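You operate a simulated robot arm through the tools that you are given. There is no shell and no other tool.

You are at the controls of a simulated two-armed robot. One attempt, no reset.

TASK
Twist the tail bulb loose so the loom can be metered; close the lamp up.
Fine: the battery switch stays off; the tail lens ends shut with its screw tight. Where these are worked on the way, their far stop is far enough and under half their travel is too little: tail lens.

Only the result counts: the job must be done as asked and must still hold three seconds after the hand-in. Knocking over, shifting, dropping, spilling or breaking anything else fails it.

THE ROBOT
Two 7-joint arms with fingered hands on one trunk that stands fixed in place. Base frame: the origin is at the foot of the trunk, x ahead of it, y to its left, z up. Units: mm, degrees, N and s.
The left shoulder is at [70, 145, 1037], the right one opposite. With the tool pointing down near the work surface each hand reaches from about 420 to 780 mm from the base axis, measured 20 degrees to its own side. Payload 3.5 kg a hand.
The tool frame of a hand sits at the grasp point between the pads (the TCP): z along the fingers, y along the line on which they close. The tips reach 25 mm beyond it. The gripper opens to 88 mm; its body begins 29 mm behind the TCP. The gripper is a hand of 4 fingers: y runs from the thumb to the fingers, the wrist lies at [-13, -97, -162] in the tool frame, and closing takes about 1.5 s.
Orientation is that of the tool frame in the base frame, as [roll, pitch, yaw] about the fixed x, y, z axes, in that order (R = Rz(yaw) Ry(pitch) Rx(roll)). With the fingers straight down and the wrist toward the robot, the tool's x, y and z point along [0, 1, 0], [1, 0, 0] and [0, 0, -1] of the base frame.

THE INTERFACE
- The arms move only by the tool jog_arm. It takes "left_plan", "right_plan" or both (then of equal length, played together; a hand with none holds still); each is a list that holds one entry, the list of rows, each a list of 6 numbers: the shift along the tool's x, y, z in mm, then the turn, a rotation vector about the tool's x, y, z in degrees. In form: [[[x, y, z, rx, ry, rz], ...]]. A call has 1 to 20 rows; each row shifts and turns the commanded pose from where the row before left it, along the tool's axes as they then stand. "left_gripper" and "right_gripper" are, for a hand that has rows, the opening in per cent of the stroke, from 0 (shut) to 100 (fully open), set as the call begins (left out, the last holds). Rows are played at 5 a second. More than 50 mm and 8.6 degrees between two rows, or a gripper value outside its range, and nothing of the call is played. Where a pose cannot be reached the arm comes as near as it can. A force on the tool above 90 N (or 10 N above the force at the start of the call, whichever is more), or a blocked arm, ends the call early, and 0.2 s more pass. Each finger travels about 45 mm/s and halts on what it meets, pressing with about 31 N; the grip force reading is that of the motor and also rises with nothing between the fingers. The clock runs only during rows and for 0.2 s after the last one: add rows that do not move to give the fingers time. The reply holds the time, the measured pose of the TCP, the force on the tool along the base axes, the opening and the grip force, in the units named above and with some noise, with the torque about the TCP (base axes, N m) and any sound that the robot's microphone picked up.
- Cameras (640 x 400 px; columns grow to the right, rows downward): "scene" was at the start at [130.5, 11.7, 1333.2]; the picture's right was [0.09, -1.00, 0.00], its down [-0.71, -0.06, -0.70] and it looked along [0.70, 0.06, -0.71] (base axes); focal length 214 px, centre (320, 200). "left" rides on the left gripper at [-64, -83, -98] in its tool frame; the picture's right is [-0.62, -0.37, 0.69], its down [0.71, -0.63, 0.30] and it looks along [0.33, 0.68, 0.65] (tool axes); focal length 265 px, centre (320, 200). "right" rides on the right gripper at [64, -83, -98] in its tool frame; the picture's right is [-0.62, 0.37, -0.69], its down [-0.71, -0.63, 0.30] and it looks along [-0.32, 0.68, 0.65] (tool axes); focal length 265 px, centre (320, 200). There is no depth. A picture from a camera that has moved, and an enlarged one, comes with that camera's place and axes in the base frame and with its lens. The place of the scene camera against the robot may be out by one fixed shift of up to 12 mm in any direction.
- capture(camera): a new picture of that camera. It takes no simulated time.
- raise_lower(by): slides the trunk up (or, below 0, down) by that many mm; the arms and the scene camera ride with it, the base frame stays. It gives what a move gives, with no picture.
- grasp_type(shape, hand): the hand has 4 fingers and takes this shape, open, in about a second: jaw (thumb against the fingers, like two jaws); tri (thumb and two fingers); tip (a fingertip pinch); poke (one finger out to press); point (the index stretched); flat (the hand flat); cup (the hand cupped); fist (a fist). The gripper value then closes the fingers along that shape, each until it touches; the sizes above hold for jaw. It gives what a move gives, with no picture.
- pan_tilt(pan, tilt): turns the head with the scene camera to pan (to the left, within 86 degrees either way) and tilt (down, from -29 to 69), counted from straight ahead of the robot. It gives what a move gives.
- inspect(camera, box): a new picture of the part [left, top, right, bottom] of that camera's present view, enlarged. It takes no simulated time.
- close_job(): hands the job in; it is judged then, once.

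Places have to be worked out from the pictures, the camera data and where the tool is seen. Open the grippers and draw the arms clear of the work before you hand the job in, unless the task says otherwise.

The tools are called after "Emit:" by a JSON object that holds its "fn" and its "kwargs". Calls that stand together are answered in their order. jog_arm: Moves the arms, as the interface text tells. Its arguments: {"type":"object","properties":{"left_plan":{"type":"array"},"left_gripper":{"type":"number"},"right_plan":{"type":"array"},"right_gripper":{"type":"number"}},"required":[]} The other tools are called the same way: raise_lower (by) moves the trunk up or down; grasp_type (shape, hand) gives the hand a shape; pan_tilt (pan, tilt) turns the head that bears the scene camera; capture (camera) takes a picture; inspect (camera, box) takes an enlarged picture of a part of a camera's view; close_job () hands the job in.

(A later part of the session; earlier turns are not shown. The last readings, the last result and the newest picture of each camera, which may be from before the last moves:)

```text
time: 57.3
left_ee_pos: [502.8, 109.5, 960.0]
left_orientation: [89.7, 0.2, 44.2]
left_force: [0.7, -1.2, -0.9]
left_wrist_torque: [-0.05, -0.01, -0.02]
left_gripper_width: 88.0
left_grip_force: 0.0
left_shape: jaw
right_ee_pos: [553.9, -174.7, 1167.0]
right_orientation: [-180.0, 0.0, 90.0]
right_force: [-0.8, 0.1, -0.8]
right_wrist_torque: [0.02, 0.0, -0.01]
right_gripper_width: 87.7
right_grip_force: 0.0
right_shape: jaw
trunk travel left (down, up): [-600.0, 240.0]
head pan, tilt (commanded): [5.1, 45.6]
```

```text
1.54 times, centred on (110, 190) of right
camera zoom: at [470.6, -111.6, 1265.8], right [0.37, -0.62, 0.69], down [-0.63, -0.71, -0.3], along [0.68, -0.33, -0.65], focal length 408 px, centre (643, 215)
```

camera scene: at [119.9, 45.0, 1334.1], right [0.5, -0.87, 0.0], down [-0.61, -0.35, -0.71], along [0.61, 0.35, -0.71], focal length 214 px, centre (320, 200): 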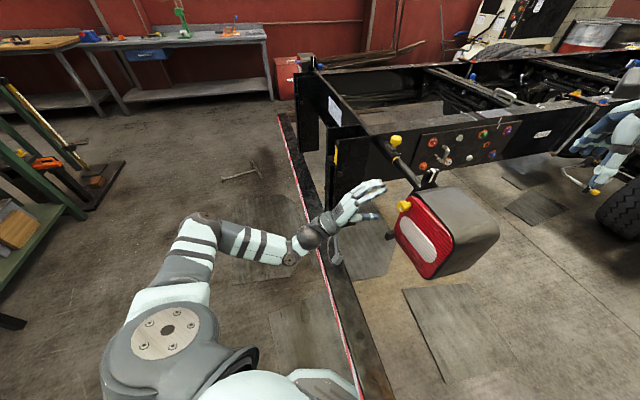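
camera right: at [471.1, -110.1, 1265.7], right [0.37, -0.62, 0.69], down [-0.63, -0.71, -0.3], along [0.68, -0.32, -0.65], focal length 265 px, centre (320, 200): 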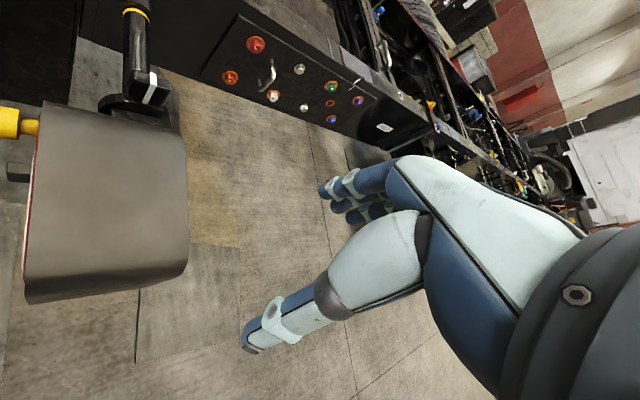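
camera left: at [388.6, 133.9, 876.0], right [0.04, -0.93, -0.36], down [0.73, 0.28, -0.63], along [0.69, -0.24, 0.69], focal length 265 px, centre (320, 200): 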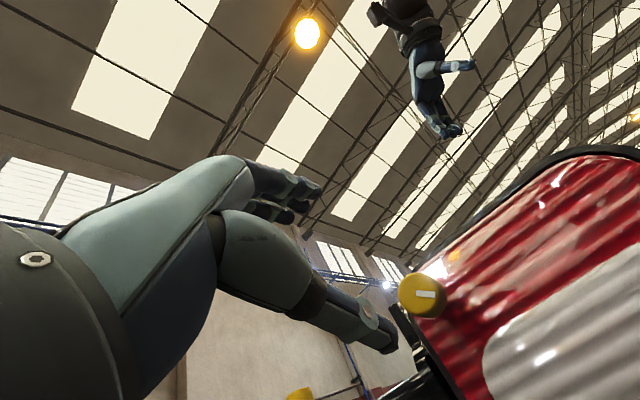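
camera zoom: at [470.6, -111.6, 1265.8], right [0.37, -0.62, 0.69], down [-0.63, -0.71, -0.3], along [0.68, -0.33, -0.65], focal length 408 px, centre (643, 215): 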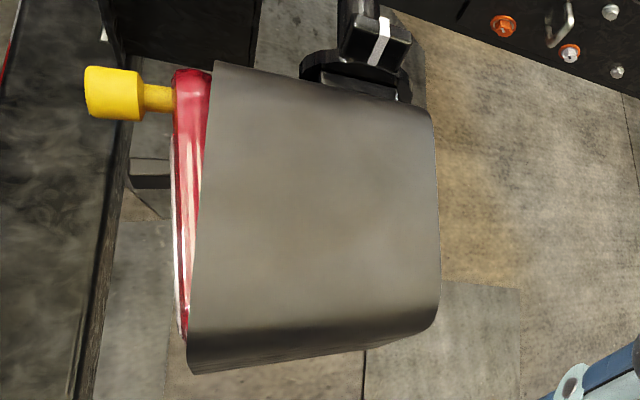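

The knob face is now near [559.5, 48, 933.6] (lens ajar about 5°). I'll approach it with thumb below and fingers above, and pinch it to pull the lens open.

Emit:
{"fn": "jog_arm", "kwargs": {"left_plan": [[[-0.5, -7, 20, 0, 0, 0], [-0.5, -7, 20, 0, 0, 0], [-0.6, -6.4, 20, 0, 0, 0], [-0.6, -6, 22, 0, 0, 0], [0, 0, 0, 0, 0, 0]]], "left_gripper": 100}}

Emit:
{"fn": "inspect", "kwargs": {"camera": "left", "box": [220, 150, 460, 330]}}

Emit:
{"fn": "inspect", "kwargs": {"camera": "scene", "box": [290, 150, 380, 225]}}

```text
time: 58.5
left_ee_pos: [556.3, 49.4, 933.7]
left_orientation: [89.8, 0.1, 44.2]
left_force: [0.2, 0.0, -0.6]
left_wrist_torque: [-0.03, 0.02, 0.01]
left_gripper_width: 87.7
left_grip_force: 0.0
left_shape: jaw
right_ee_pos: [554.2, -175.0, 1166.1]
right_orientation: [-180.0, 0.0, 89.9]
right_force: [-0.6, 1.1, 0.5]
right_wrist_torque: [0.01, 0.0, 0.03]
right_gripper_width: 87.9
right_grip_force: 0.1
right_shape: jaw
trunk travel left (down, up): [-600.0, 240.0]
head pan, tilt (commanded): [5.1, 45.6]
```

```text
2.22 times, centred on (340, 240) of left
camera zoom: at [443.6, 73.3, 850.4], right [0.04, -0.93, -0.36], down [0.73, 0.28, -0.63], along [0.69, -0.24, 0.69], focal length 590 px, centre (276, 111)
```

zoom: 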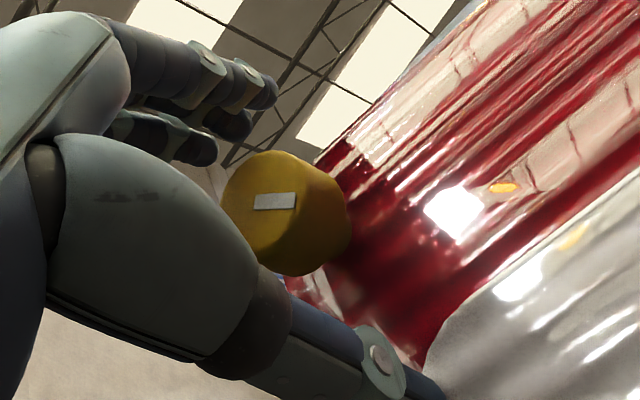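

```text
5.33 times, centred on (335, 188) of scene
camera zoom: at [130.0, 12.2, 1333.2], right [0.09, -1.0, 0.0], down [-0.71, -0.06, -0.7], along [0.7, 0.06, -0.71], focal length 1144 px, centre (240, 267)
```

zoom: 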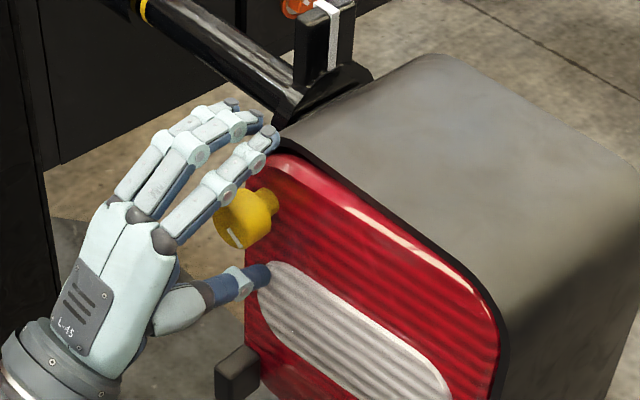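

The hand brackets the knob with face centre at the predicted TCP pixel. Closing the grip.

Emit:
{"fn": "jog_arm", "kwargs": {"left_plan": [[[0, 0, 2, 0, 0, 0], [0, 0, 0, 0, 0, 0], [0, 0, 0, 0, 0, 0], [0, 0, 0, 0, 0, 0], [0, 0, 0, 0, 0, 0], [0, 0, 0, 0, 0, 0], [0, 0, 0, 0, 0, 0], [0, 0, 0, 0, 0, 0]]], "left_gripper": 0}}

Emit:
{"fn": "inspect", "kwargs": {"camera": "scene", "box": [290, 150, 380, 225]}}

```text
time: 60.3
left_ee_pos: [559.7, 47.4, 934.3]
left_orientation: [89.9, 0.2, 44.1]
left_force: [-0.8, -2.6, -3.8]
left_wrist_torque: [-0.12, -0.15, 0.1]
left_gripper_width: 25.2
left_grip_force: 30.9
left_shape: jaw
right_ee_pos: [553.5, -175.1, 1166.4]
right_orientation: [-179.9, 0.0, 90.0]
right_force: [1.0, 0.7, 0.3]
right_wrist_torque: [0.01, -0.02, 0.0]
right_gripper_width: 87.8
right_grip_force: 0.1
right_shape: jaw
trunk travel left (down, up): [-600.0, 240.0]
head pan, tilt (commanded): [5.1, 45.6]
```

```text
5.33 times, centred on (335, 188) of scene
camera zoom: at [130.9, 11.1, 1333.1], right [0.09, -1.0, 0.0], down [-0.71, -0.06, -0.7], along [0.7, 0.06, -0.71], focal length 1144 px, centre (240, 267)
```

zoom: 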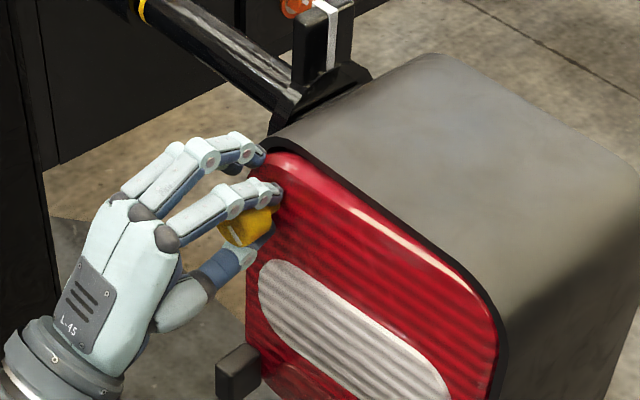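

The knob is pinched (25 mm). I'll swing it along the hinge arc (hinge near [504, -64]) by about 36°, yawing the hand along.

Emit:
{"fn": "jog_arm", "kwargs": {"left_plan": [[[-3.2, 0, -8.2, 0, 3.4, 0], [-3.3, 0, -8.2, 0, 3.4, 0], [-3.4, 0, -8.2, 0, 3.4, 0], [-3.5, 0, -8.1, 0, 3.4, 0], [-3.6, 0, -8.1, 0, 3.4, 0], [-3.7, 0, -8.0, 0, 3.4, 0], [-3.7, 0, -8.0, 0, 3.4, 0], [-3.8, 0, -8.0, 0, 3.4, 0], [-3.9, 0, -7.9, 0, 3.4, 0]]], "left_gripper": 0}}

Emit:
{"fn": "inspect", "kwargs": {"camera": "scene", "box": [260, 140, 420, 260]}}

Emit:
{"fn": "inspect", "kwargs": {"camera": "right", "box": [0, 60, 220, 320]}}

```text
time: 62.3
left_ee_pos: [481.6, 59.2, 934.0]
left_orientation: [90.0, 0.1, 74.9]
left_force: [0.0, 0.7, -5.3]
left_wrist_torque: [-0.03, -0.13, 0.14]
left_gripper_width: 25.6
left_grip_force: 31.0
left_shape: jaw
right_ee_pos: [554.2, -174.5, 1165.7]
right_orientation: [-179.9, 0.0, 90.0]
right_force: [-0.1, 0.4, 0.1]
right_wrist_torque: [0.02, 0.04, -0.01]
right_gripper_width: 87.9
right_grip_force: 0.0
right_shape: jaw
trunk travel left (down, up): [-600.0, 240.0]
head pan, tilt (commanded): [5.1, 45.6]
```

```text
3.33 times, centred on (340, 200) of scene
camera zoom: at [131.0, 11.8, 1333.1], right [0.09, -1.0, 0.0], down [-0.71, -0.06, -0.7], along [0.7, 0.06, -0.71], focal length 715 px, centre (253, 200)
```

zoom: 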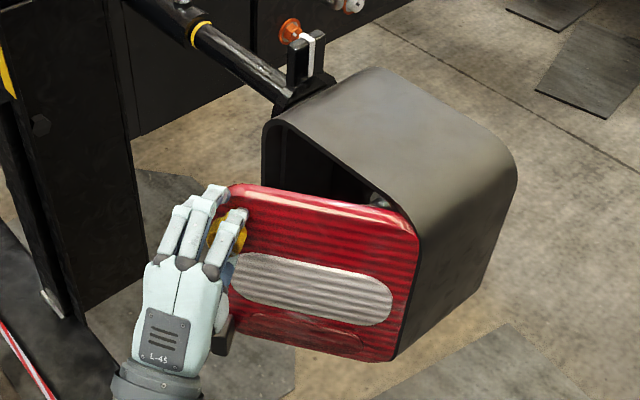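

```text
1.54 times, centred on (110, 190) of right
camera zoom: at [471.1, -111.4, 1265.5], right [0.37, -0.62, 0.69], down [-0.63, -0.71, -0.3], along [0.68, -0.33, -0.65], focal length 408 px, centre (643, 215)
```

zoom: 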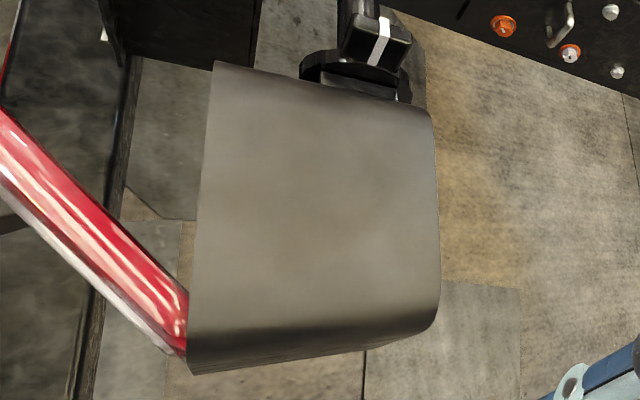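

The lens follows nicely with almost no force; it's about 40° open. I'll continue the arc another 32°.

Emit:
{"fn": "jog_arm", "kwargs": {"left_plan": [[[-4.0, 0, -7.9, 0, 3.4, 0], [-4.1, 0, -7.8, 0, 3.4, 0], [-4.2, 0, -7.8, 0, 3.4, 0], [-4.2, 0, -7.7, 0, 3.4, 0], [-4.3, 0, -7.7, 0, 3.4, 0], [-4.4, 0, -7.7, 0, 3.4, 0], [-4.5, 0, -7.6, 0, 3.4, 0], [-4.6, 0, -7.6, 0, 3.4, 0]]], "left_gripper": 0}}

Emit:
{"fn": "capture", "kwargs": {"camera": "scene"}}

Emit:
{"fn": "inspect", "kwargs": {"camera": "scene", "box": [260, 140, 420, 300]}}

```text
time: 64.1
left_ee_pos: [507.6, 60.1, 851.0]
left_orientation: [89.8, 0.4, 101.9]
left_force: [0.1, -0.2, 0.2]
left_wrist_torque: [-0.01, -0.02, -0.01]
left_gripper_width: 18.1
left_grip_force: 30.7
left_shape: jaw
left hand out of reach, approached as far as the arm can: row 2, 3, 4, 5, 6, 7, 8
right_ee_pos: [551.9, -177.7, 1167.4]
right_orientation: [180.0, -0.1, 89.8]
right_force: [-0.3, -1.0, 0.8]
right_wrist_torque: [0.04, 0.02, 0.0]
right_gripper_width: 87.4
right_grip_force: 0.0
right_shape: jaw
trunk travel left (down, up): [-600.0, 240.0]
head pan, tilt (commanded): [5.1, 45.6]
```

```text
taken
camera scene: at [128.5, 9.8, 1333.1], right [0.09, -1.0, 0.0], down [-0.71, -0.06, -0.7], along [0.7, 0.06, -0.71], focal length 214 px, centre (320, 200)
```

scene: 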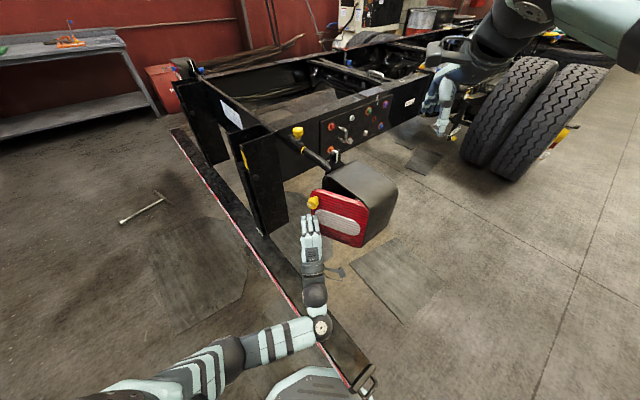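

```text
2.50 times, centred on (340, 220) of scene
camera zoom: at [128.5, 9.8, 1333.1], right [0.09, -1.0, 0.0], down [-0.71, -0.06, -0.7], along [0.7, 0.06, -0.71], focal length 536 px, centre (270, 150)
```

zoom: 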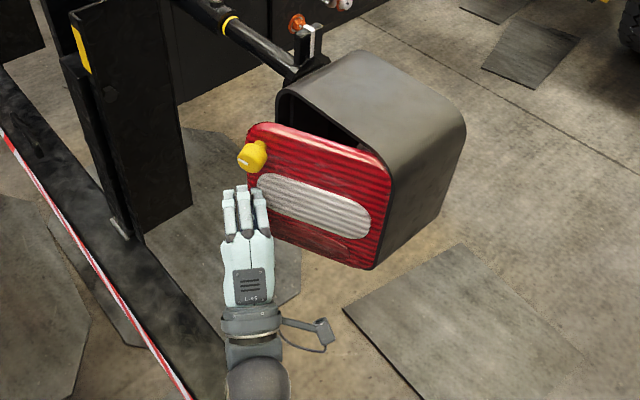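

The arm reached its fold limit and slipped off the knob, leaving the lens about 30–35° open. I'll withdraw the left hand to the left, clear of the lens's swing, and then use the right hand (fingers down) to push the lens from inside.

Emit:
{"fn": "jog_arm", "kwargs": {"left_plan": [[[20, 0, -20, 0, -8.5, 0], [20, 0, -20, 0, -8.5, 0], [20, 0, -20, 0, -8.5, 0], [20, 0, -20, 0, -8.5, 0], [20, 0, -20, 0, -8.5, 0], [20, 0, -20, 0, -8.5, 0], [20, 0, -10, 0, 0, 0]]]}}

Emit:
{"fn": "capture", "kwargs": {"camera": "scene"}}

Emit:
{"fn": "capture", "kwargs": {"camera": "left"}}

Emit:
{"fn": "capture", "kwargs": {"camera": "right"}}

```text
time: 65.7
left_ee_pos: [417.1, 218.9, 849.1]
left_orientation: [89.8, 0.2, 50.9]
left_force: [0.8, -0.2, -0.5]
left_wrist_torque: [0.02, 0.01, 0.03]
left_gripper_width: 18.1
left_grip_force: 31.1
left_shape: jaw
right_ee_pos: [553.8, -175.3, 1166.6]
right_orientation: [180.0, 0.0, 89.9]
right_force: [-0.4, 0.2, -0.3]
right_wrist_torque: [0.0, -0.01, 0.01]
right_gripper_width: 87.6
right_grip_force: 0.0
right_shape: jaw
trunk travel left (down, up): [-600.0, 240.0]
head pan, tilt (commanded): [5.1, 45.6]
```

```text
taken
camera scene: at [130.3, 11.8, 1333.2], right [0.09, -1.0, 0.0], down [-0.71, -0.06, -0.7], along [0.7, 0.06, -0.71], focal length 214 px, centre (320, 200)
```

scene: 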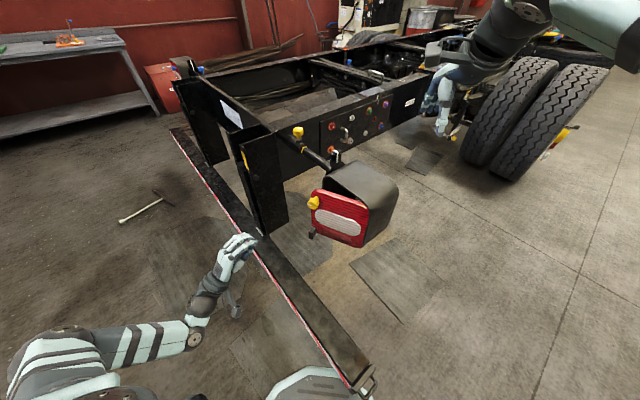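

```text
taken
camera left: at [301.5, 229.6, 765.7], right [0.15, -0.92, -0.36], down [0.69, 0.36, -0.63], along [0.71, -0.16, 0.68], focal length 265 px, centre (320, 200)
```

left: 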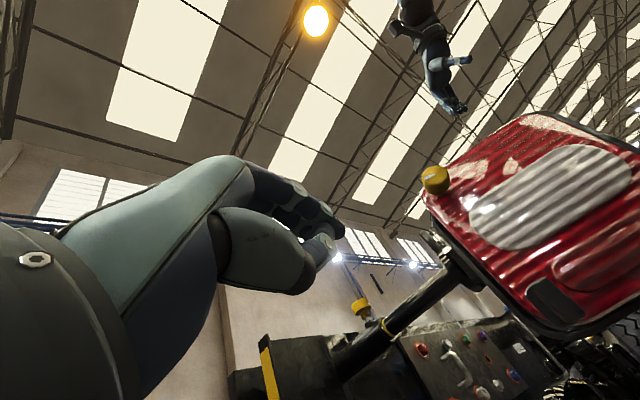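

```text
taken
camera right: at [470.4, -111.4, 1265.8], right [0.37, -0.62, 0.69], down [-0.63, -0.71, -0.3], along [0.68, -0.33, -0.65], focal length 265 px, centre (320, 200)
```

right: 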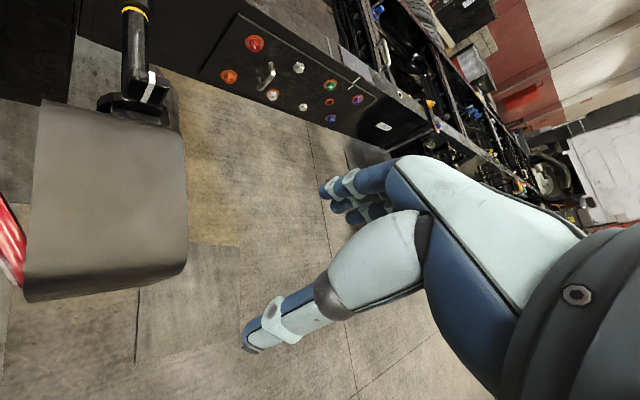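

The left hand is clear. I'll zoom on the lens to measure its opening.

Emit:
{"fn": "inspect", "kwargs": {"camera": "scene", "box": [290, 150, 410, 260]}}

Emit:
{"fn": "inspect", "kwargs": {"camera": "left", "box": [400, 90, 640, 340]}}

```text
3.64 times, centred on (350, 205) of scene
camera zoom: at [130.3, 11.8, 1333.2], right [0.09, -1.0, 0.0], down [-0.71, -0.06, -0.7], along [0.7, 0.06, -0.71], focal length 780 px, centre (211, 182)
```

zoom: 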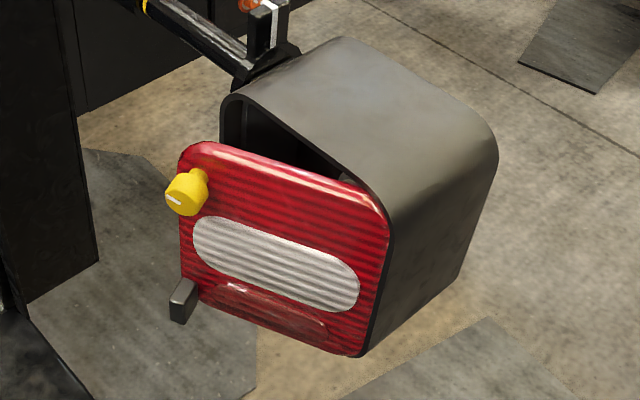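

```text
1.60 times, centred on (520, 215) of left
camera zoom: at [301.5, 229.6, 765.7], right [0.15, -0.92, -0.36], down [0.69, 0.36, -0.63], along [0.71, -0.16, 0.68], focal length 425 px, centre (0, 176)
```

zoom: 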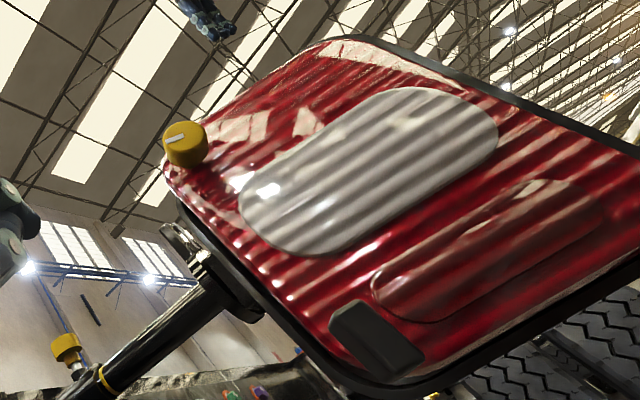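

From the knob's place the lens is ~30° open. I'll shape the right hand to a single-finger poke to fit inside the gap, and look at where its finger sits.

Emit:
{"fn": "grasp_type", "kwargs": {"hand": "right", "shape": "poke"}}

Emit:
{"fn": "capture", "kwargs": {"camera": "right"}}

Emit:
{"fn": "inspect", "kwargs": {"camera": "scene", "box": [380, 0, 560, 150]}}

```text
time: 66.6
left_ee_pos: [417.9, 218.4, 848.0]
left_orientation: [89.8, 0.2, 50.9]
left_force: [0.5, -0.4, 0.7]
left_wrist_torque: [0.05, -0.03, 0.0]
left_gripper_width: 18.1
left_grip_force: 31.0
left_shape: jaw
right_ee_pos: [554.0, -175.6, 1167.3]
right_orientation: [180.0, 0.1, 89.9]
right_force: [-0.3, 0.8, 0.3]
right_wrist_torque: [-0.02, 0.01, 0.01]
right_gripper_width: 0.0
right_grip_force: 0.0
right_shape: poke
trunk travel left (down, up): [-600.0, 240.0]
head pan, tilt (commanded): [5.1, 45.6]
```

```text
taken
camera right: at [470.6, -111.5, 1265.8], right [0.37, -0.62, 0.69], down [-0.63, -0.71, -0.3], along [0.68, -0.33, -0.65], focal length 265 px, centre (320, 200)
```

right: 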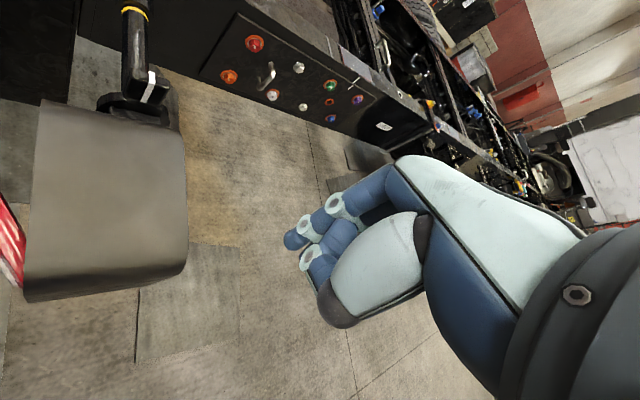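

```text
2.67 times, centred on (470, 75) of scene
camera zoom: at [130.4, 11.7, 1333.2], right [0.09, -1.0, 0.0], down [-0.71, -0.06, -0.7], along [0.7, 0.06, -0.71], focal length 572 px, centre (-80, 533)
```

zoom: 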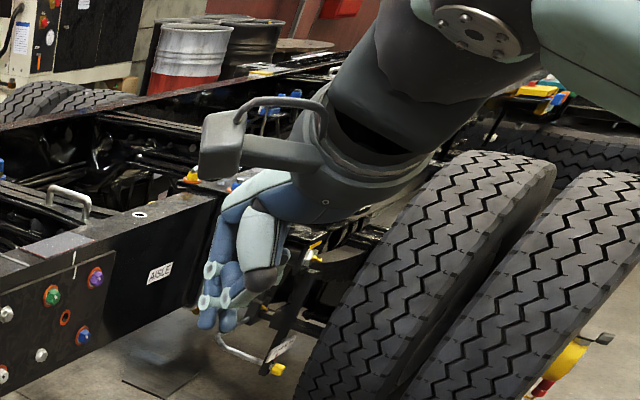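

The poke finger is curled and short. I'll try the "point" shape with the index stretched.

Emit:
{"fn": "grasp_type", "kwargs": {"hand": "right", "shape": "point"}}

Emit:
{"fn": "capture", "kwargs": {"camera": "right"}}

Emit:
{"fn": "inspect", "kwargs": {"camera": "scene", "box": [380, 0, 560, 150]}}

```text
time: 67.5
left_ee_pos: [418.6, 218.6, 848.7]
left_orientation: [89.8, 0.2, 50.9]
left_force: [-0.1, -0.2, 0.2]
left_wrist_torque: [0.0, 0.01, -0.01]
left_gripper_width: 18.2
left_grip_force: 31.0
left_shape: jaw
right_ee_pos: [554.4, -174.5, 1166.7]
right_orientation: [180.0, 0.0, 89.8]
right_force: [-0.8, 1.4, 0.6]
right_wrist_torque: [0.03, 0.0, 0.01]
right_gripper_width: 0.0
right_grip_force: 0.1
right_shape: point
trunk travel left (down, up): [-600.0, 240.0]
head pan, tilt (commanded): [5.1, 45.6]
```

```text
taken
camera right: at [470.6, -111.6, 1265.8], right [0.37, -0.62, 0.69], down [-0.63, -0.71, -0.3], along [0.68, -0.33, -0.65], focal length 265 px, centre (320, 200)
```

right: 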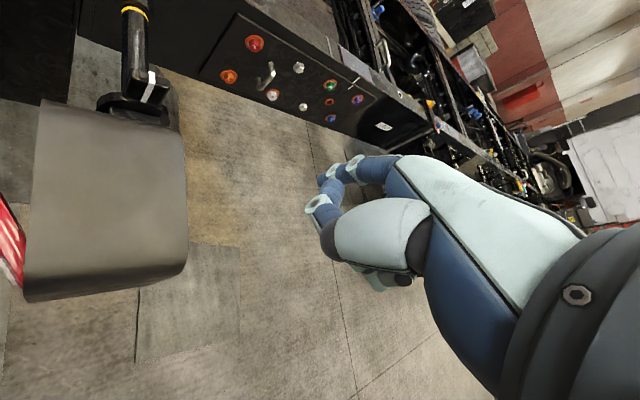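

```text
2.67 times, centred on (470, 75) of scene
camera zoom: at [130.4, 11.7, 1333.2], right [0.09, -1.0, 0.0], down [-0.71, -0.06, -0.7], along [0.7, 0.06, -0.71], focal length 572 px, centre (-80, 533)
```

zoom: 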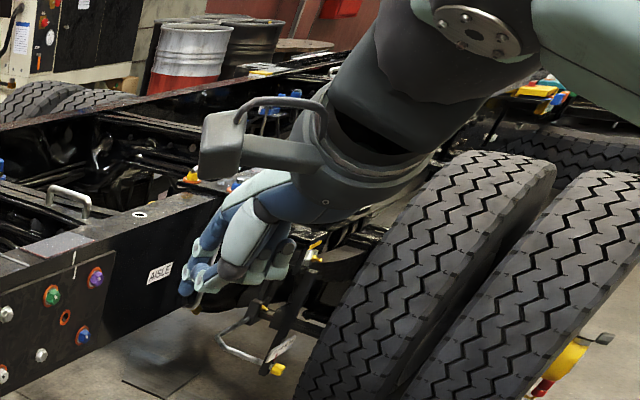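

"Point" stretches the index in another direction. I'll try "flat" for a thin straight hand.

Emit:
{"fn": "grasp_type", "kwargs": {"hand": "right", "shape": "flat"}}

Emit:
{"fn": "capture", "kwargs": {"camera": "right"}}

Emit:
{"fn": "inspect", "kwargs": {"camera": "scene", "box": [380, 0, 560, 150]}}

```text
time: 68.4
left_ee_pos: [417.8, 218.3, 849.0]
left_orientation: [89.8, 0.2, 51.1]
left_force: [0.1, 0.2, 0.4]
left_wrist_torque: [-0.02, 0.02, -0.01]
left_gripper_width: 18.6
left_grip_force: 31.1
left_shape: jaw
right_ee_pos: [554.4, -175.6, 1166.8]
right_orientation: [-180.0, 0.0, 89.9]
right_force: [-0.2, 0.0, 0.9]
right_wrist_torque: [-0.04, -0.03, 0.02]
right_gripper_width: 80.6
right_grip_force: 0.1
right_shape: flat
trunk travel left (down, up): [-600.0, 240.0]
head pan, tilt (commanded): [5.1, 45.6]
```

```text
taken
camera right: at [470.6, -111.6, 1265.8], right [0.37, -0.62, 0.69], down [-0.63, -0.71, -0.3], along [0.68, -0.33, -0.65], focal length 265 px, centre (320, 200)
```

right: 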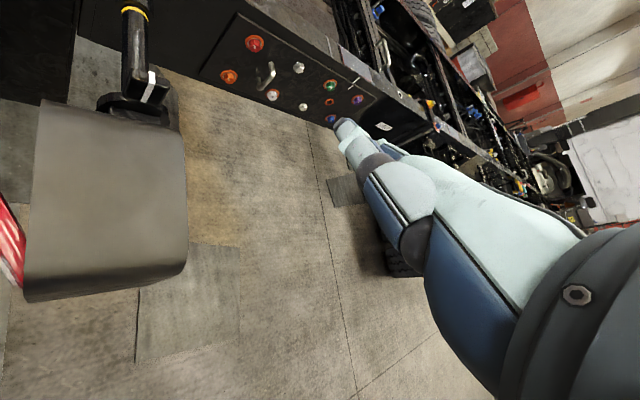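

```text
2.67 times, centred on (470, 75) of scene
camera zoom: at [130.4, 11.7, 1333.2], right [0.09, -1.0, 0.0], down [-0.71, -0.06, -0.7], along [0.7, 0.06, -0.71], focal length 572 px, centre (-80, 533)
```

zoom: 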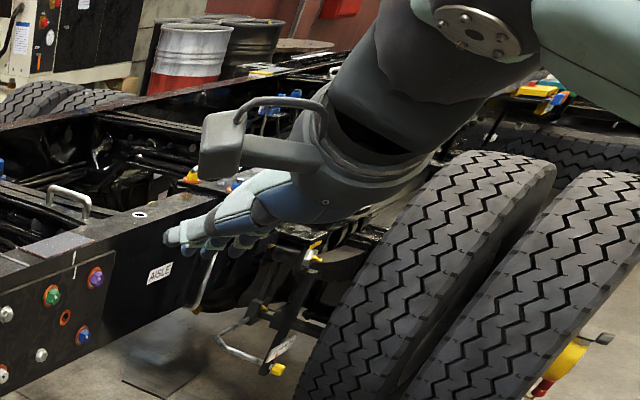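

Reconsidering: a left-hand sweep from inside is simpler. I'll keep the left hand closed, turn it to heading about -75°, and bring it to the left of the lens gap at [585, 190, 870] before inserting.

Emit:
{"fn": "jog_arm", "kwargs": {"left_plan": [[[0, 0, 0, 0, -7.2, 0], [0, 0, 0, 0, -7.2, 0], [0, 0, 0, 0, -7.2, 0], [0, 0, 0, 0, -7.2, 0], [0, 0, 0, 0, -7.2, 0], [31, 4.2, 14, 0, 0, 0], [31, 4.2, 14, 0, 0, 0], [31, 4.2, 14, 0, 0, 0], [31, 4.2, 14, 0, 0, 0], [31, 4.2, 14, 0, 0, 0], [0, 0, 0, 0, 0, 0]]], "left_gripper": 0}}

Emit:
{"fn": "capture", "kwargs": {"camera": "scene"}}

Emit:
{"fn": "capture", "kwargs": {"camera": "left"}}

```text
time: 70.5
left_ee_pos: [559.7, 198.5, 867.9]
left_orientation: [89.1, 1.7, 15.6]
left_force: [8.4, -16.9, 2.5]
left_wrist_torque: [-1.42, -0.62, 0.84]
left_gripper_width: 18.1
left_grip_force: 30.9
left_shape: jaw
right_ee_pos: [555.7, -175.4, 1166.3]
right_orientation: [-179.9, 0.1, 89.8]
right_force: [0.8, 0.9, 0.3]
right_wrist_torque: [-0.01, 0.04, 0.01]
right_gripper_width: 80.7
right_grip_force: 0.1
right_shape: flat
trunk travel left (down, up): [-600.0, 240.0]
head pan, tilt (commanded): [5.1, 45.6]
stopped in row 10 (left hand): the force on the tool passed its limit at 154 N (the readings are from after the stop); the commanded pose is now the measured one
```

```text
taken
camera scene: at [131.1, 11.1, 1333.1], right [0.09, -1.0, 0.0], down [-0.71, -0.06, -0.7], along [0.7, 0.06, -0.71], focal length 214 px, centre (320, 200)
```

scene: 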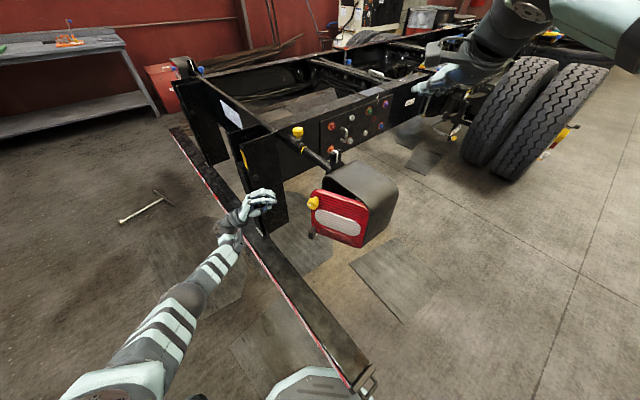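

```text
taken
camera left: at [470.3, 273.1, 785.5], right [-0.42, -0.84, -0.34], down [0.76, -0.12, -0.65], along [0.5, -0.53, 0.68], focal length 265 px, centre (320, 200)
```

left: 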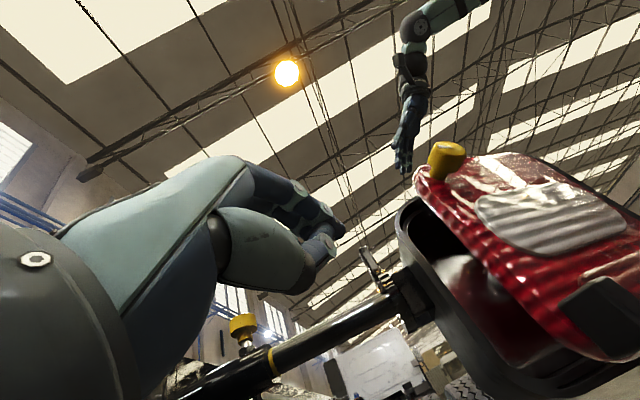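

The heading of -75° over-bends the wrist against its own forearm (self-contact again, no lamp contact). I'll yaw back to heading -45°, where this position is comfortable, and sweep from there instead.

Emit:
{"fn": "jog_arm", "kwargs": {"left_plan": [[[0, 0, 0, 0, 4, 0], [0, 0, 0, 0, 7, 0], [0, 0, 0, 0, 8, 0], [0, 0, 0, 0, 8, 0], [0, 0, 0, 0, 2.5, 0], [0, 0, 0, 0, 0, 0]]], "left_gripper": 0}}

Emit:
{"fn": "capture", "kwargs": {"camera": "left"}}

```text
time: 71.9
left_ee_pos: [559.6, 199.0, 869.5]
left_orientation: [90.0, 1.8, 45.0]
left_force: [0.5, -0.3, 0.0]
left_wrist_torque: [0.0, -0.01, -0.01]
left_gripper_width: 18.1
left_grip_force: 31.0
left_shape: jaw
right_ee_pos: [554.0, -174.8, 1166.7]
right_orientation: [-180.0, 0.0, 89.9]
right_force: [0.5, -0.6, -0.5]
right_wrist_torque: [0.01, -0.03, 0.0]
right_gripper_width: 80.5
right_grip_force: 0.1
right_shape: flat
trunk travel left (down, up): [-600.0, 240.0]
head pan, tilt (commanded): [5.1, 45.6]
```

```text
taken
camera left: at [442.7, 220.1, 788.0], right [0.04, -0.94, -0.35], down [0.71, 0.28, -0.65], along [0.71, -0.22, 0.67], focal length 265 px, centre (320, 200)
```

left: 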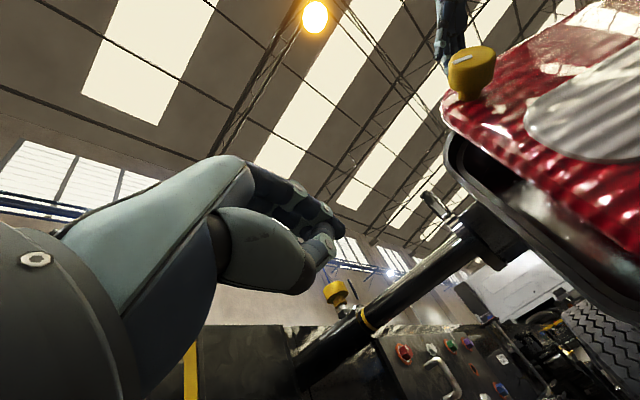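

Heading -45° is comfortable here. I'll move the closed hand forward 60 mm beside the lens edge and then sweep it to the right (−l direction) to push the lens open from inside.

Emit:
{"fn": "jog_arm", "kwargs": {"left_plan": [[[0, 0, 30, 0, 0, 0], [0, 0, 30, 0, 0, 0], [-14, 0, 0, 0, 0, 0], [-14, 0, 0, 0, 0, 0], [-12, 0, 0, 0, 0, 0], [-12, 0, 0, 0, 0, 0], [-12, 0, 0, 0, 0, 0], [-12, 0, 0, 0, 0, 0]]], "left_gripper": 0}}

Emit:
{"fn": "inspect", "kwargs": {"camera": "scene", "box": [260, 140, 420, 280]}}

Emit:
{"fn": "capture", "kwargs": {"camera": "left"}}

```text
time: 73.7
left_ee_pos: [547.5, 103.1, 871.3]
left_orientation: [90.1, 1.9, 44.9]
left_force: [0.4, -0.1, -0.7]
left_wrist_torque: [-0.02, 0.05, -0.01]
left_gripper_width: 18.1
left_grip_force: 31.3
left_shape: jaw
right_ee_pos: [553.3, -174.8, 1166.7]
right_orientation: [-179.9, -0.1, 90.0]
right_force: [0.1, 1.2, 0.1]
right_wrist_torque: [-0.02, -0.01, 0.02]
right_gripper_width: 80.6
right_grip_force: 0.0
right_shape: flat
trunk travel left (down, up): [-600.0, 240.0]
head pan, tilt (commanded): [5.1, 45.6]
```

```text
2.86 times, centred on (340, 210) of scene
camera zoom: at [130.3, 11.6, 1333.2], right [0.09, -1.0, 0.0], down [-0.71, -0.06, -0.7], along [0.7, 0.06, -0.71], focal length 613 px, centre (263, 171)
```

zoom: 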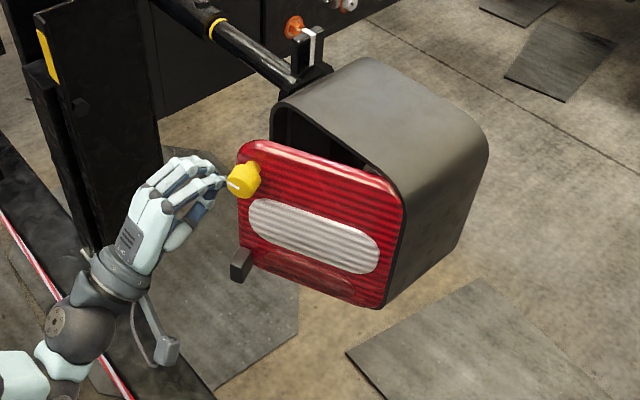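

```text
taken
camera left: at [431.6, 124.1, 790.5], right [0.04, -0.94, -0.35], down [0.71, 0.28, -0.65], along [0.71, -0.22, 0.67], focal length 265 px, centre (320, 200)
```

left: 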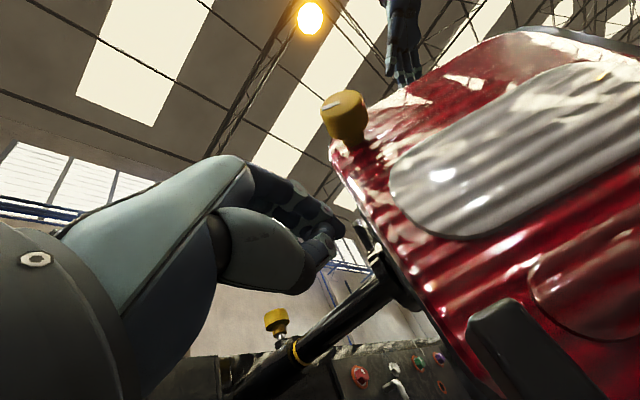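

No contact yet; the curled fingertips may be short of the lens edge. I'll shift left 15 mm, go 25 mm deeper, then look before sweeping again.

Emit:
{"fn": "jog_arm", "kwargs": {"left_plan": [[[15, 0, 0, 0, 0, 0], [0, 0, 13, 0, 0, 0], [0, 0, 13, 0, 0, 0], [0, 0, 0, 0, 0, 0]]], "left_gripper": 0}}

Emit:
{"fn": "inspect", "kwargs": {"camera": "scene", "box": [280, 150, 380, 250]}}

Emit:
{"fn": "inspect", "kwargs": {"camera": "left", "box": [220, 80, 540, 320]}}

```text
time: 74.7
left_ee_pos: [576.7, 95.5, 870.5]
left_orientation: [90.0, 2.0, 45.0]
left_force: [1.4, 0.6, 0.6]
left_wrist_torque: [-0.01, 0.01, 0.04]
left_gripper_width: 18.0
left_grip_force: 30.7
left_shape: jaw
right_ee_pos: [553.9, -174.1, 1167.3]
right_orientation: [-180.0, 0.0, 89.9]
right_force: [0.4, -0.4, -0.6]
right_wrist_torque: [0.01, -0.02, 0.02]
right_gripper_width: 80.8
right_grip_force: 0.1
right_shape: flat
trunk travel left (down, up): [-600.0, 240.0]
head pan, tilt (commanded): [5.1, 45.6]
```

```text
4.00 times, centred on (330, 200) of scene
camera zoom: at [130.3, 11.9, 1333.2], right [0.09, -1.0, 0.0], down [-0.71, -0.06, -0.7], along [0.7, 0.06, -0.71], focal length 858 px, centre (280, 200)
```

zoom: 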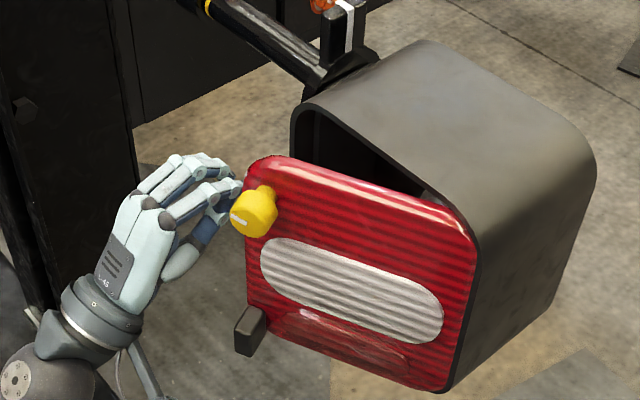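

```text
1.67 times, centred on (380, 200) of left
camera zoom: at [460.7, 115.9, 789.3], right [0.04, -0.94, -0.35], down [0.71, 0.27, -0.65], along [0.71, -0.22, 0.67], focal length 442 px, centre (220, 200)
```

zoom: 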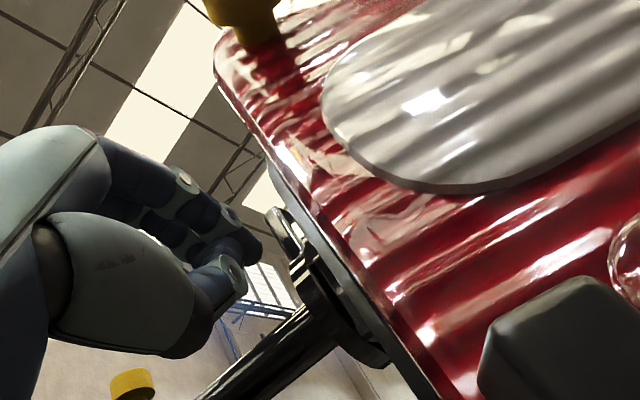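

By geometry the fingertips are now ~35 mm deeper than the lens edge and just left of it. I'll sweep right in 12 mm steps.

Emit:
{"fn": "jog_arm", "kwargs": {"left_plan": [[[-12, 0, 0, 0, 0, 0], [-12, 0, 0, 0, 0, 0], [-12, 0, 0, 0, 0, 0], [-12, 0, 0, 0, 0, 0]]], "left_gripper": 0}}

Emit:
{"fn": "inspect", "kwargs": {"camera": "scene", "box": [280, 150, 380, 250]}}

Emit:
{"fn": "inspect", "kwargs": {"camera": "left", "box": [220, 80, 540, 320]}}

```text
time: 75.7
left_ee_pos: [548.2, 74.2, 870.8]
left_orientation: [89.7, 2.2, 45.9]
left_force: [12.1, 41.2, -2.2]
left_wrist_torque: [-0.82, 0.22, -0.06]
left_gripper_width: 18.7
left_grip_force: 31.3
left_shape: jaw
right_ee_pos: [557.0, -166.0, 1167.6]
right_orientation: [-179.8, 0.5, 89.9]
right_force: [-0.4, 0.1, -0.3]
right_wrist_torque: [0.06, 0.0, -0.04]
right_gripper_width: 80.9
right_grip_force: 0.0
right_shape: flat
trunk travel left (down, up): [-600.0, 240.0]
head pan, tilt (commanded): [5.1, 45.6]
```

```text
4.00 times, centred on (330, 200) of scene
camera zoom: at [134.1, 23.4, 1332.6], right [0.09, -1.0, 0.01], down [-0.71, -0.07, -0.7], along [0.69, 0.06, -0.72], focal length 858 px, centre (280, 200)
```

zoom: 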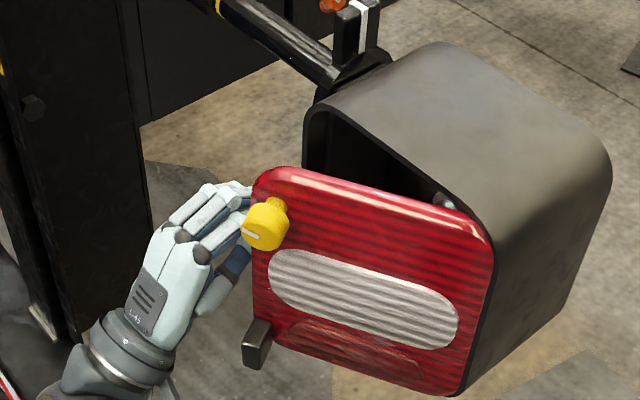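

```text
1.67 times, centred on (380, 200) of left
camera zoom: at [432.0, 92.7, 789.8], right [0.06, -0.94, -0.34], down [0.7, 0.28, -0.66], along [0.71, -0.2, 0.67], focal length 442 px, centre (220, 200)
```

zoom: 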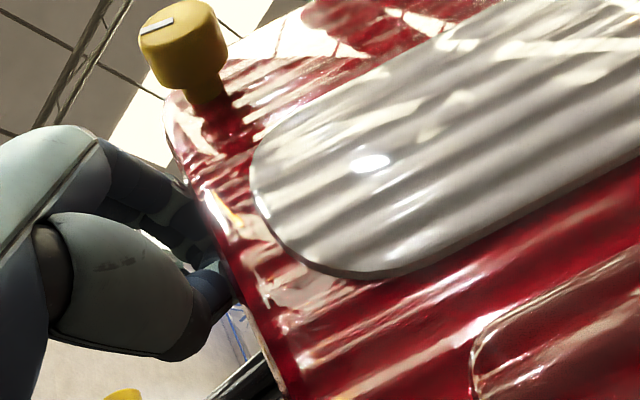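

The force is nearly radial, so the lens edge is bearing on the knuckles. I'll back out slightly and then follow the edge's arc (right and backward together) so the finger sides push it open.

Emit:
{"fn": "jog_arm", "kwargs": {"left_plan": [[[0, 0, -8, 0, 0, 0], [-2, 0, -6, 0, 0, 0], [-8, 0, -6, 0, 0, 0], [-6, 0, -5, 0, 0, 0], [-10, 0, -8, 0, 0, 0], [-11, 0, -7, 0, 0, 0]]], "left_gripper": 0}}

Emit:
{"fn": "inspect", "kwargs": {"camera": "scene", "box": [280, 150, 380, 250]}}

Emit:
{"fn": "inspect", "kwargs": {"camera": "left", "box": [220, 80, 540, 320]}}

```text
time: 77.1
left_ee_pos: [487.6, 64.5, 873.0]
left_orientation: [90.0, 1.9, 44.8]
left_force: [0.5, 0.3, 0.2]
left_wrist_torque: [0.0, -0.01, 0.0]
left_gripper_width: 17.5
left_grip_force: 31.4
left_shape: jaw
right_ee_pos: [554.0, -172.3, 1167.5]
right_orientation: [-180.0, 0.1, 90.1]
right_force: [-0.6, 0.5, -1.6]
right_wrist_torque: [-0.02, 0.02, -0.03]
right_gripper_width: 80.5
right_grip_force: 0.1
right_shape: flat
trunk travel left (down, up): [-600.0, 240.0]
head pan, tilt (commanded): [5.1, 45.6]
```

```text
4.00 times, centred on (330, 200) of scene
camera zoom: at [130.4, 12.6, 1333.2], right [0.09, -1.0, 0.0], down [-0.71, -0.06, -0.7], along [0.7, 0.06, -0.71], focal length 858 px, centre (280, 200)
```

zoom: 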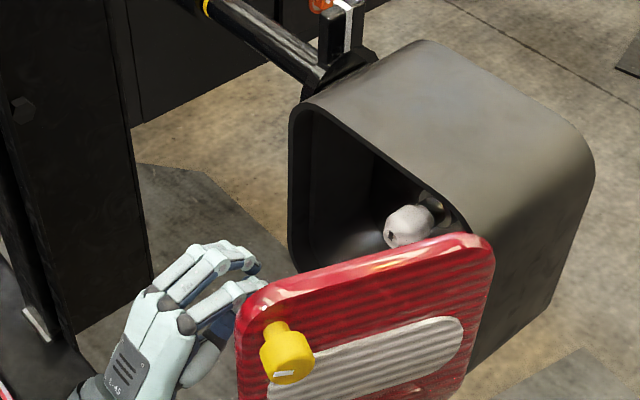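

```text
1.67 times, centred on (380, 200) of left
camera zoom: at [371.4, 86.0, 792.4], right [0.04, -0.94, -0.35], down [0.71, 0.27, -0.65], along [0.71, -0.22, 0.67], focal length 442 px, centre (220, 200)
```

zoom: 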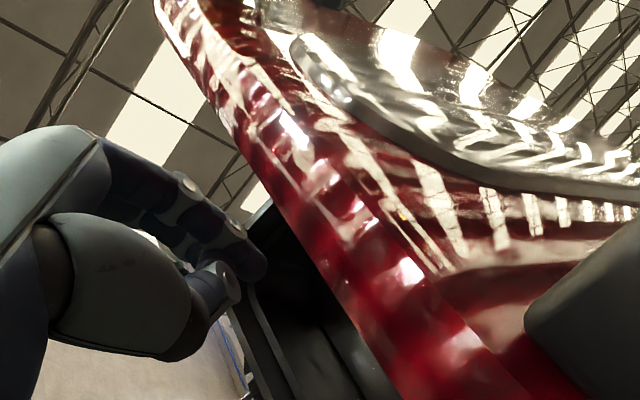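

The lens popped open to about 75–80° and the white bulb is visible inside. I'll keep sweeping right to bring the lens to its far stop.

Emit:
{"fn": "jog_arm", "kwargs": {"left_plan": [[[-12, 0, 0, 0, 0, 0], [-12, 0, 0, 0, 0, 0], [-12, 0, 0, 0, 0, 0], [-10, 0, 0, 0, 0, 0], [-8, 0, 0, 0, -4, 0], [-6, 0, 0, 0, -5, 0], [-6, 0, 0, 0, -5, 0]]], "left_gripper": 0}}

Emit:
{"fn": "inspect", "kwargs": {"camera": "scene", "box": [280, 150, 400, 270]}}

Emit:
{"fn": "capture", "kwargs": {"camera": "left"}}

```text
time: 78.7
left_ee_pos: [440.3, 18.5, 876.7]
left_orientation: [89.6, 1.8, 30.9]
left_force: [1.0, 0.1, 0.0]
left_wrist_torque: [-0.01, -0.01, -0.01]
left_gripper_width: 18.1
left_grip_force: 30.9
left_shape: jaw
right_ee_pos: [553.9, -175.2, 1165.8]
right_orientation: [-180.0, -0.1, 89.9]
right_force: [-0.2, 0.5, 0.5]
right_wrist_torque: [-0.01, -0.01, 0.02]
right_gripper_width: 80.4
right_grip_force: 0.1
right_shape: flat
trunk travel left (down, up): [-600.0, 240.0]
head pan, tilt (commanded): [5.1, 45.6]
```

```text
3.33 times, centred on (340, 210) of scene
camera zoom: at [130.7, 11.7, 1333.1], right [0.09, -1.0, 0.0], down [-0.71, -0.06, -0.7], along [0.7, 0.06, -0.71], focal length 715 px, centre (253, 167)
```

zoom: 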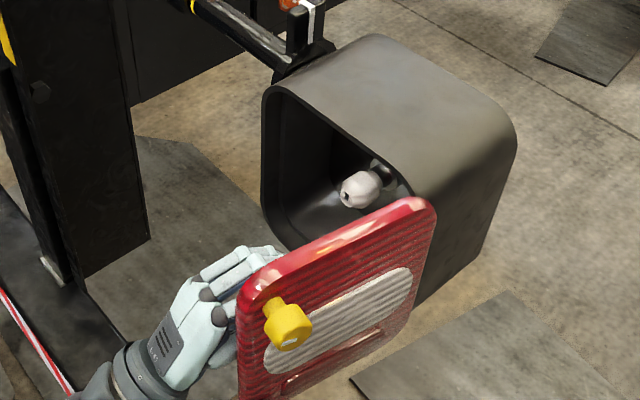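

```text
taken
camera left: at [334.0, 65.7, 793.8], right [-0.19, -0.92, -0.34], down [0.75, 0.09, -0.65], along [0.63, -0.38, 0.68], focal length 265 px, centre (320, 200)
```

left: 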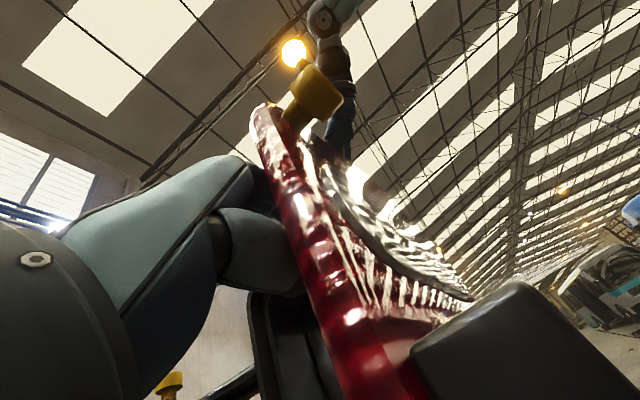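

Still no resistance at about 85–90°. I'll push a little further with slight yaw to find the stop.

Emit:
{"fn": "jog_arm", "kwargs": {"left_plan": [[[-8, 0, 0, 0, -3, 0], [-8, 0, 0, 0, -3, 0], [-8, 0, 0, 0, 0, 0], [-8, 0, 0, 0, 0, 0], [-8, 0, 0, 0, 0, 0]]], "left_gripper": 0}}

Emit:
{"fn": "inspect", "kwargs": {"camera": "scene", "box": [280, 150, 400, 270]}}

Emit:
{"fn": "capture", "kwargs": {"camera": "right"}}

```text
time: 79.9
left_ee_pos: [405.5, -1.0, 877.6]
left_orientation: [89.4, 1.8, 24.9]
left_force: [0.6, 0.5, 0.7]
left_wrist_torque: [0.03, 0.0, 0.03]
left_gripper_width: 17.6
left_grip_force: 31.3
left_shape: jaw
right_ee_pos: [553.5, -175.0, 1166.2]
right_orientation: [-179.9, 0.0, 89.8]
right_force: [0.0, -0.3, 0.1]
right_wrist_torque: [-0.01, 0.0, 0.02]
right_gripper_width: 80.4
right_grip_force: 0.0
right_shape: flat
trunk travel left (down, up): [-600.0, 240.0]
head pan, tilt (commanded): [5.1, 45.6]
```

```text
3.33 times, centred on (340, 210) of scene
camera zoom: at [130.4, 11.6, 1333.2], right [0.09, -1.0, 0.0], down [-0.71, -0.06, -0.7], along [0.7, 0.06, -0.71], focal length 715 px, centre (253, 167)
```

zoom: 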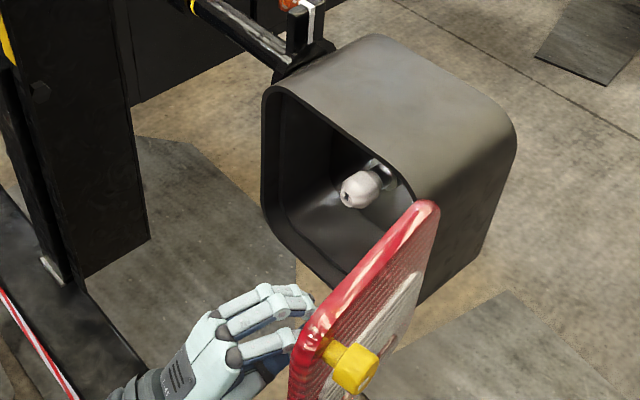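

```text
taken
camera right: at [470.5, -111.7, 1265.8], right [0.37, -0.62, 0.69], down [-0.63, -0.71, -0.3], along [0.68, -0.33, -0.65], focal length 265 px, centre (320, 200)
```

right: 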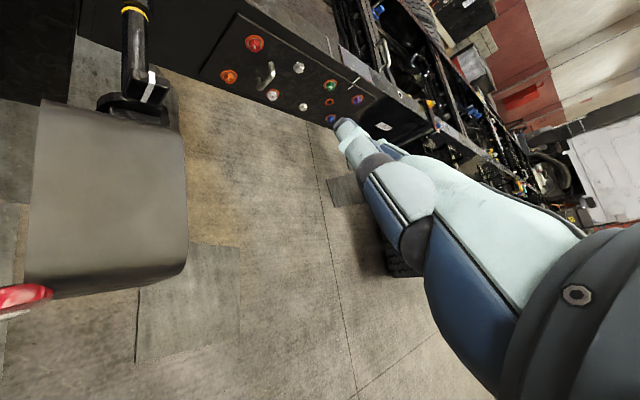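

The lens is now about 105° open and still moving freely. I'll nudge it further to make sure it reaches its far stop.

Emit:
{"fn": "jog_arm", "kwargs": {"left_plan": [[[-8, 0, 3, 0, -2, 0], [-8, 0, 3, 0, -2, 0], [-8, 0, 3, 0, 0, 0], [-6, 0, 3, 0, 0, 0], [-6, 0, 3, 0, 0, 0]]], "left_gripper": 0}}

Emit:
{"fn": "inspect", "kwargs": {"camera": "scene", "box": [280, 150, 400, 270]}}

```text
time: 81.1
left_ee_pos: [386.5, -16.1, 879.0]
left_orientation: [88.4, 2.0, 22.2]
left_force: [32.3, 41.3, 6.8]
left_wrist_torque: [-0.13, 0.0, 0.75]
left_gripper_width: 18.6
left_grip_force: 30.8
left_shape: jaw
right_ee_pos: [560.5, -166.2, 1164.4]
right_orientation: [-179.6, 0.6, 89.8]
right_force: [-1.2, -0.7, 0.2]
right_wrist_torque: [0.0, 0.02, -0.04]
right_gripper_width: 80.5
right_grip_force: 0.1
right_shape: flat
trunk travel left (down, up): [-600.0, 240.0]
head pan, tilt (commanded): [5.1, 45.6]
```

```text
3.33 times, centred on (340, 210) of scene
camera zoom: at [138.1, 22.9, 1332.4], right [0.09, -1.0, 0.01], down [-0.72, -0.07, -0.69], along [0.69, 0.06, -0.72], focal length 715 px, centre (253, 167)
```

zoom: 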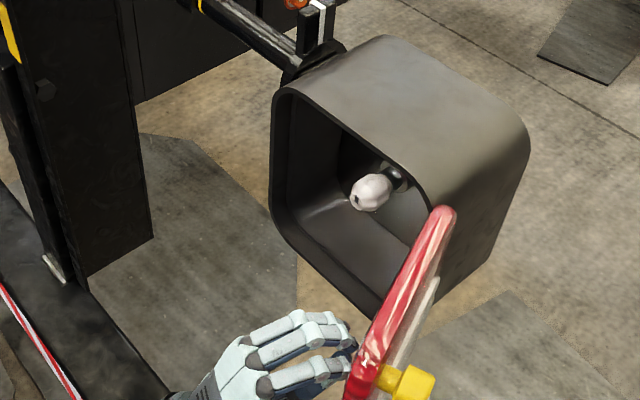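

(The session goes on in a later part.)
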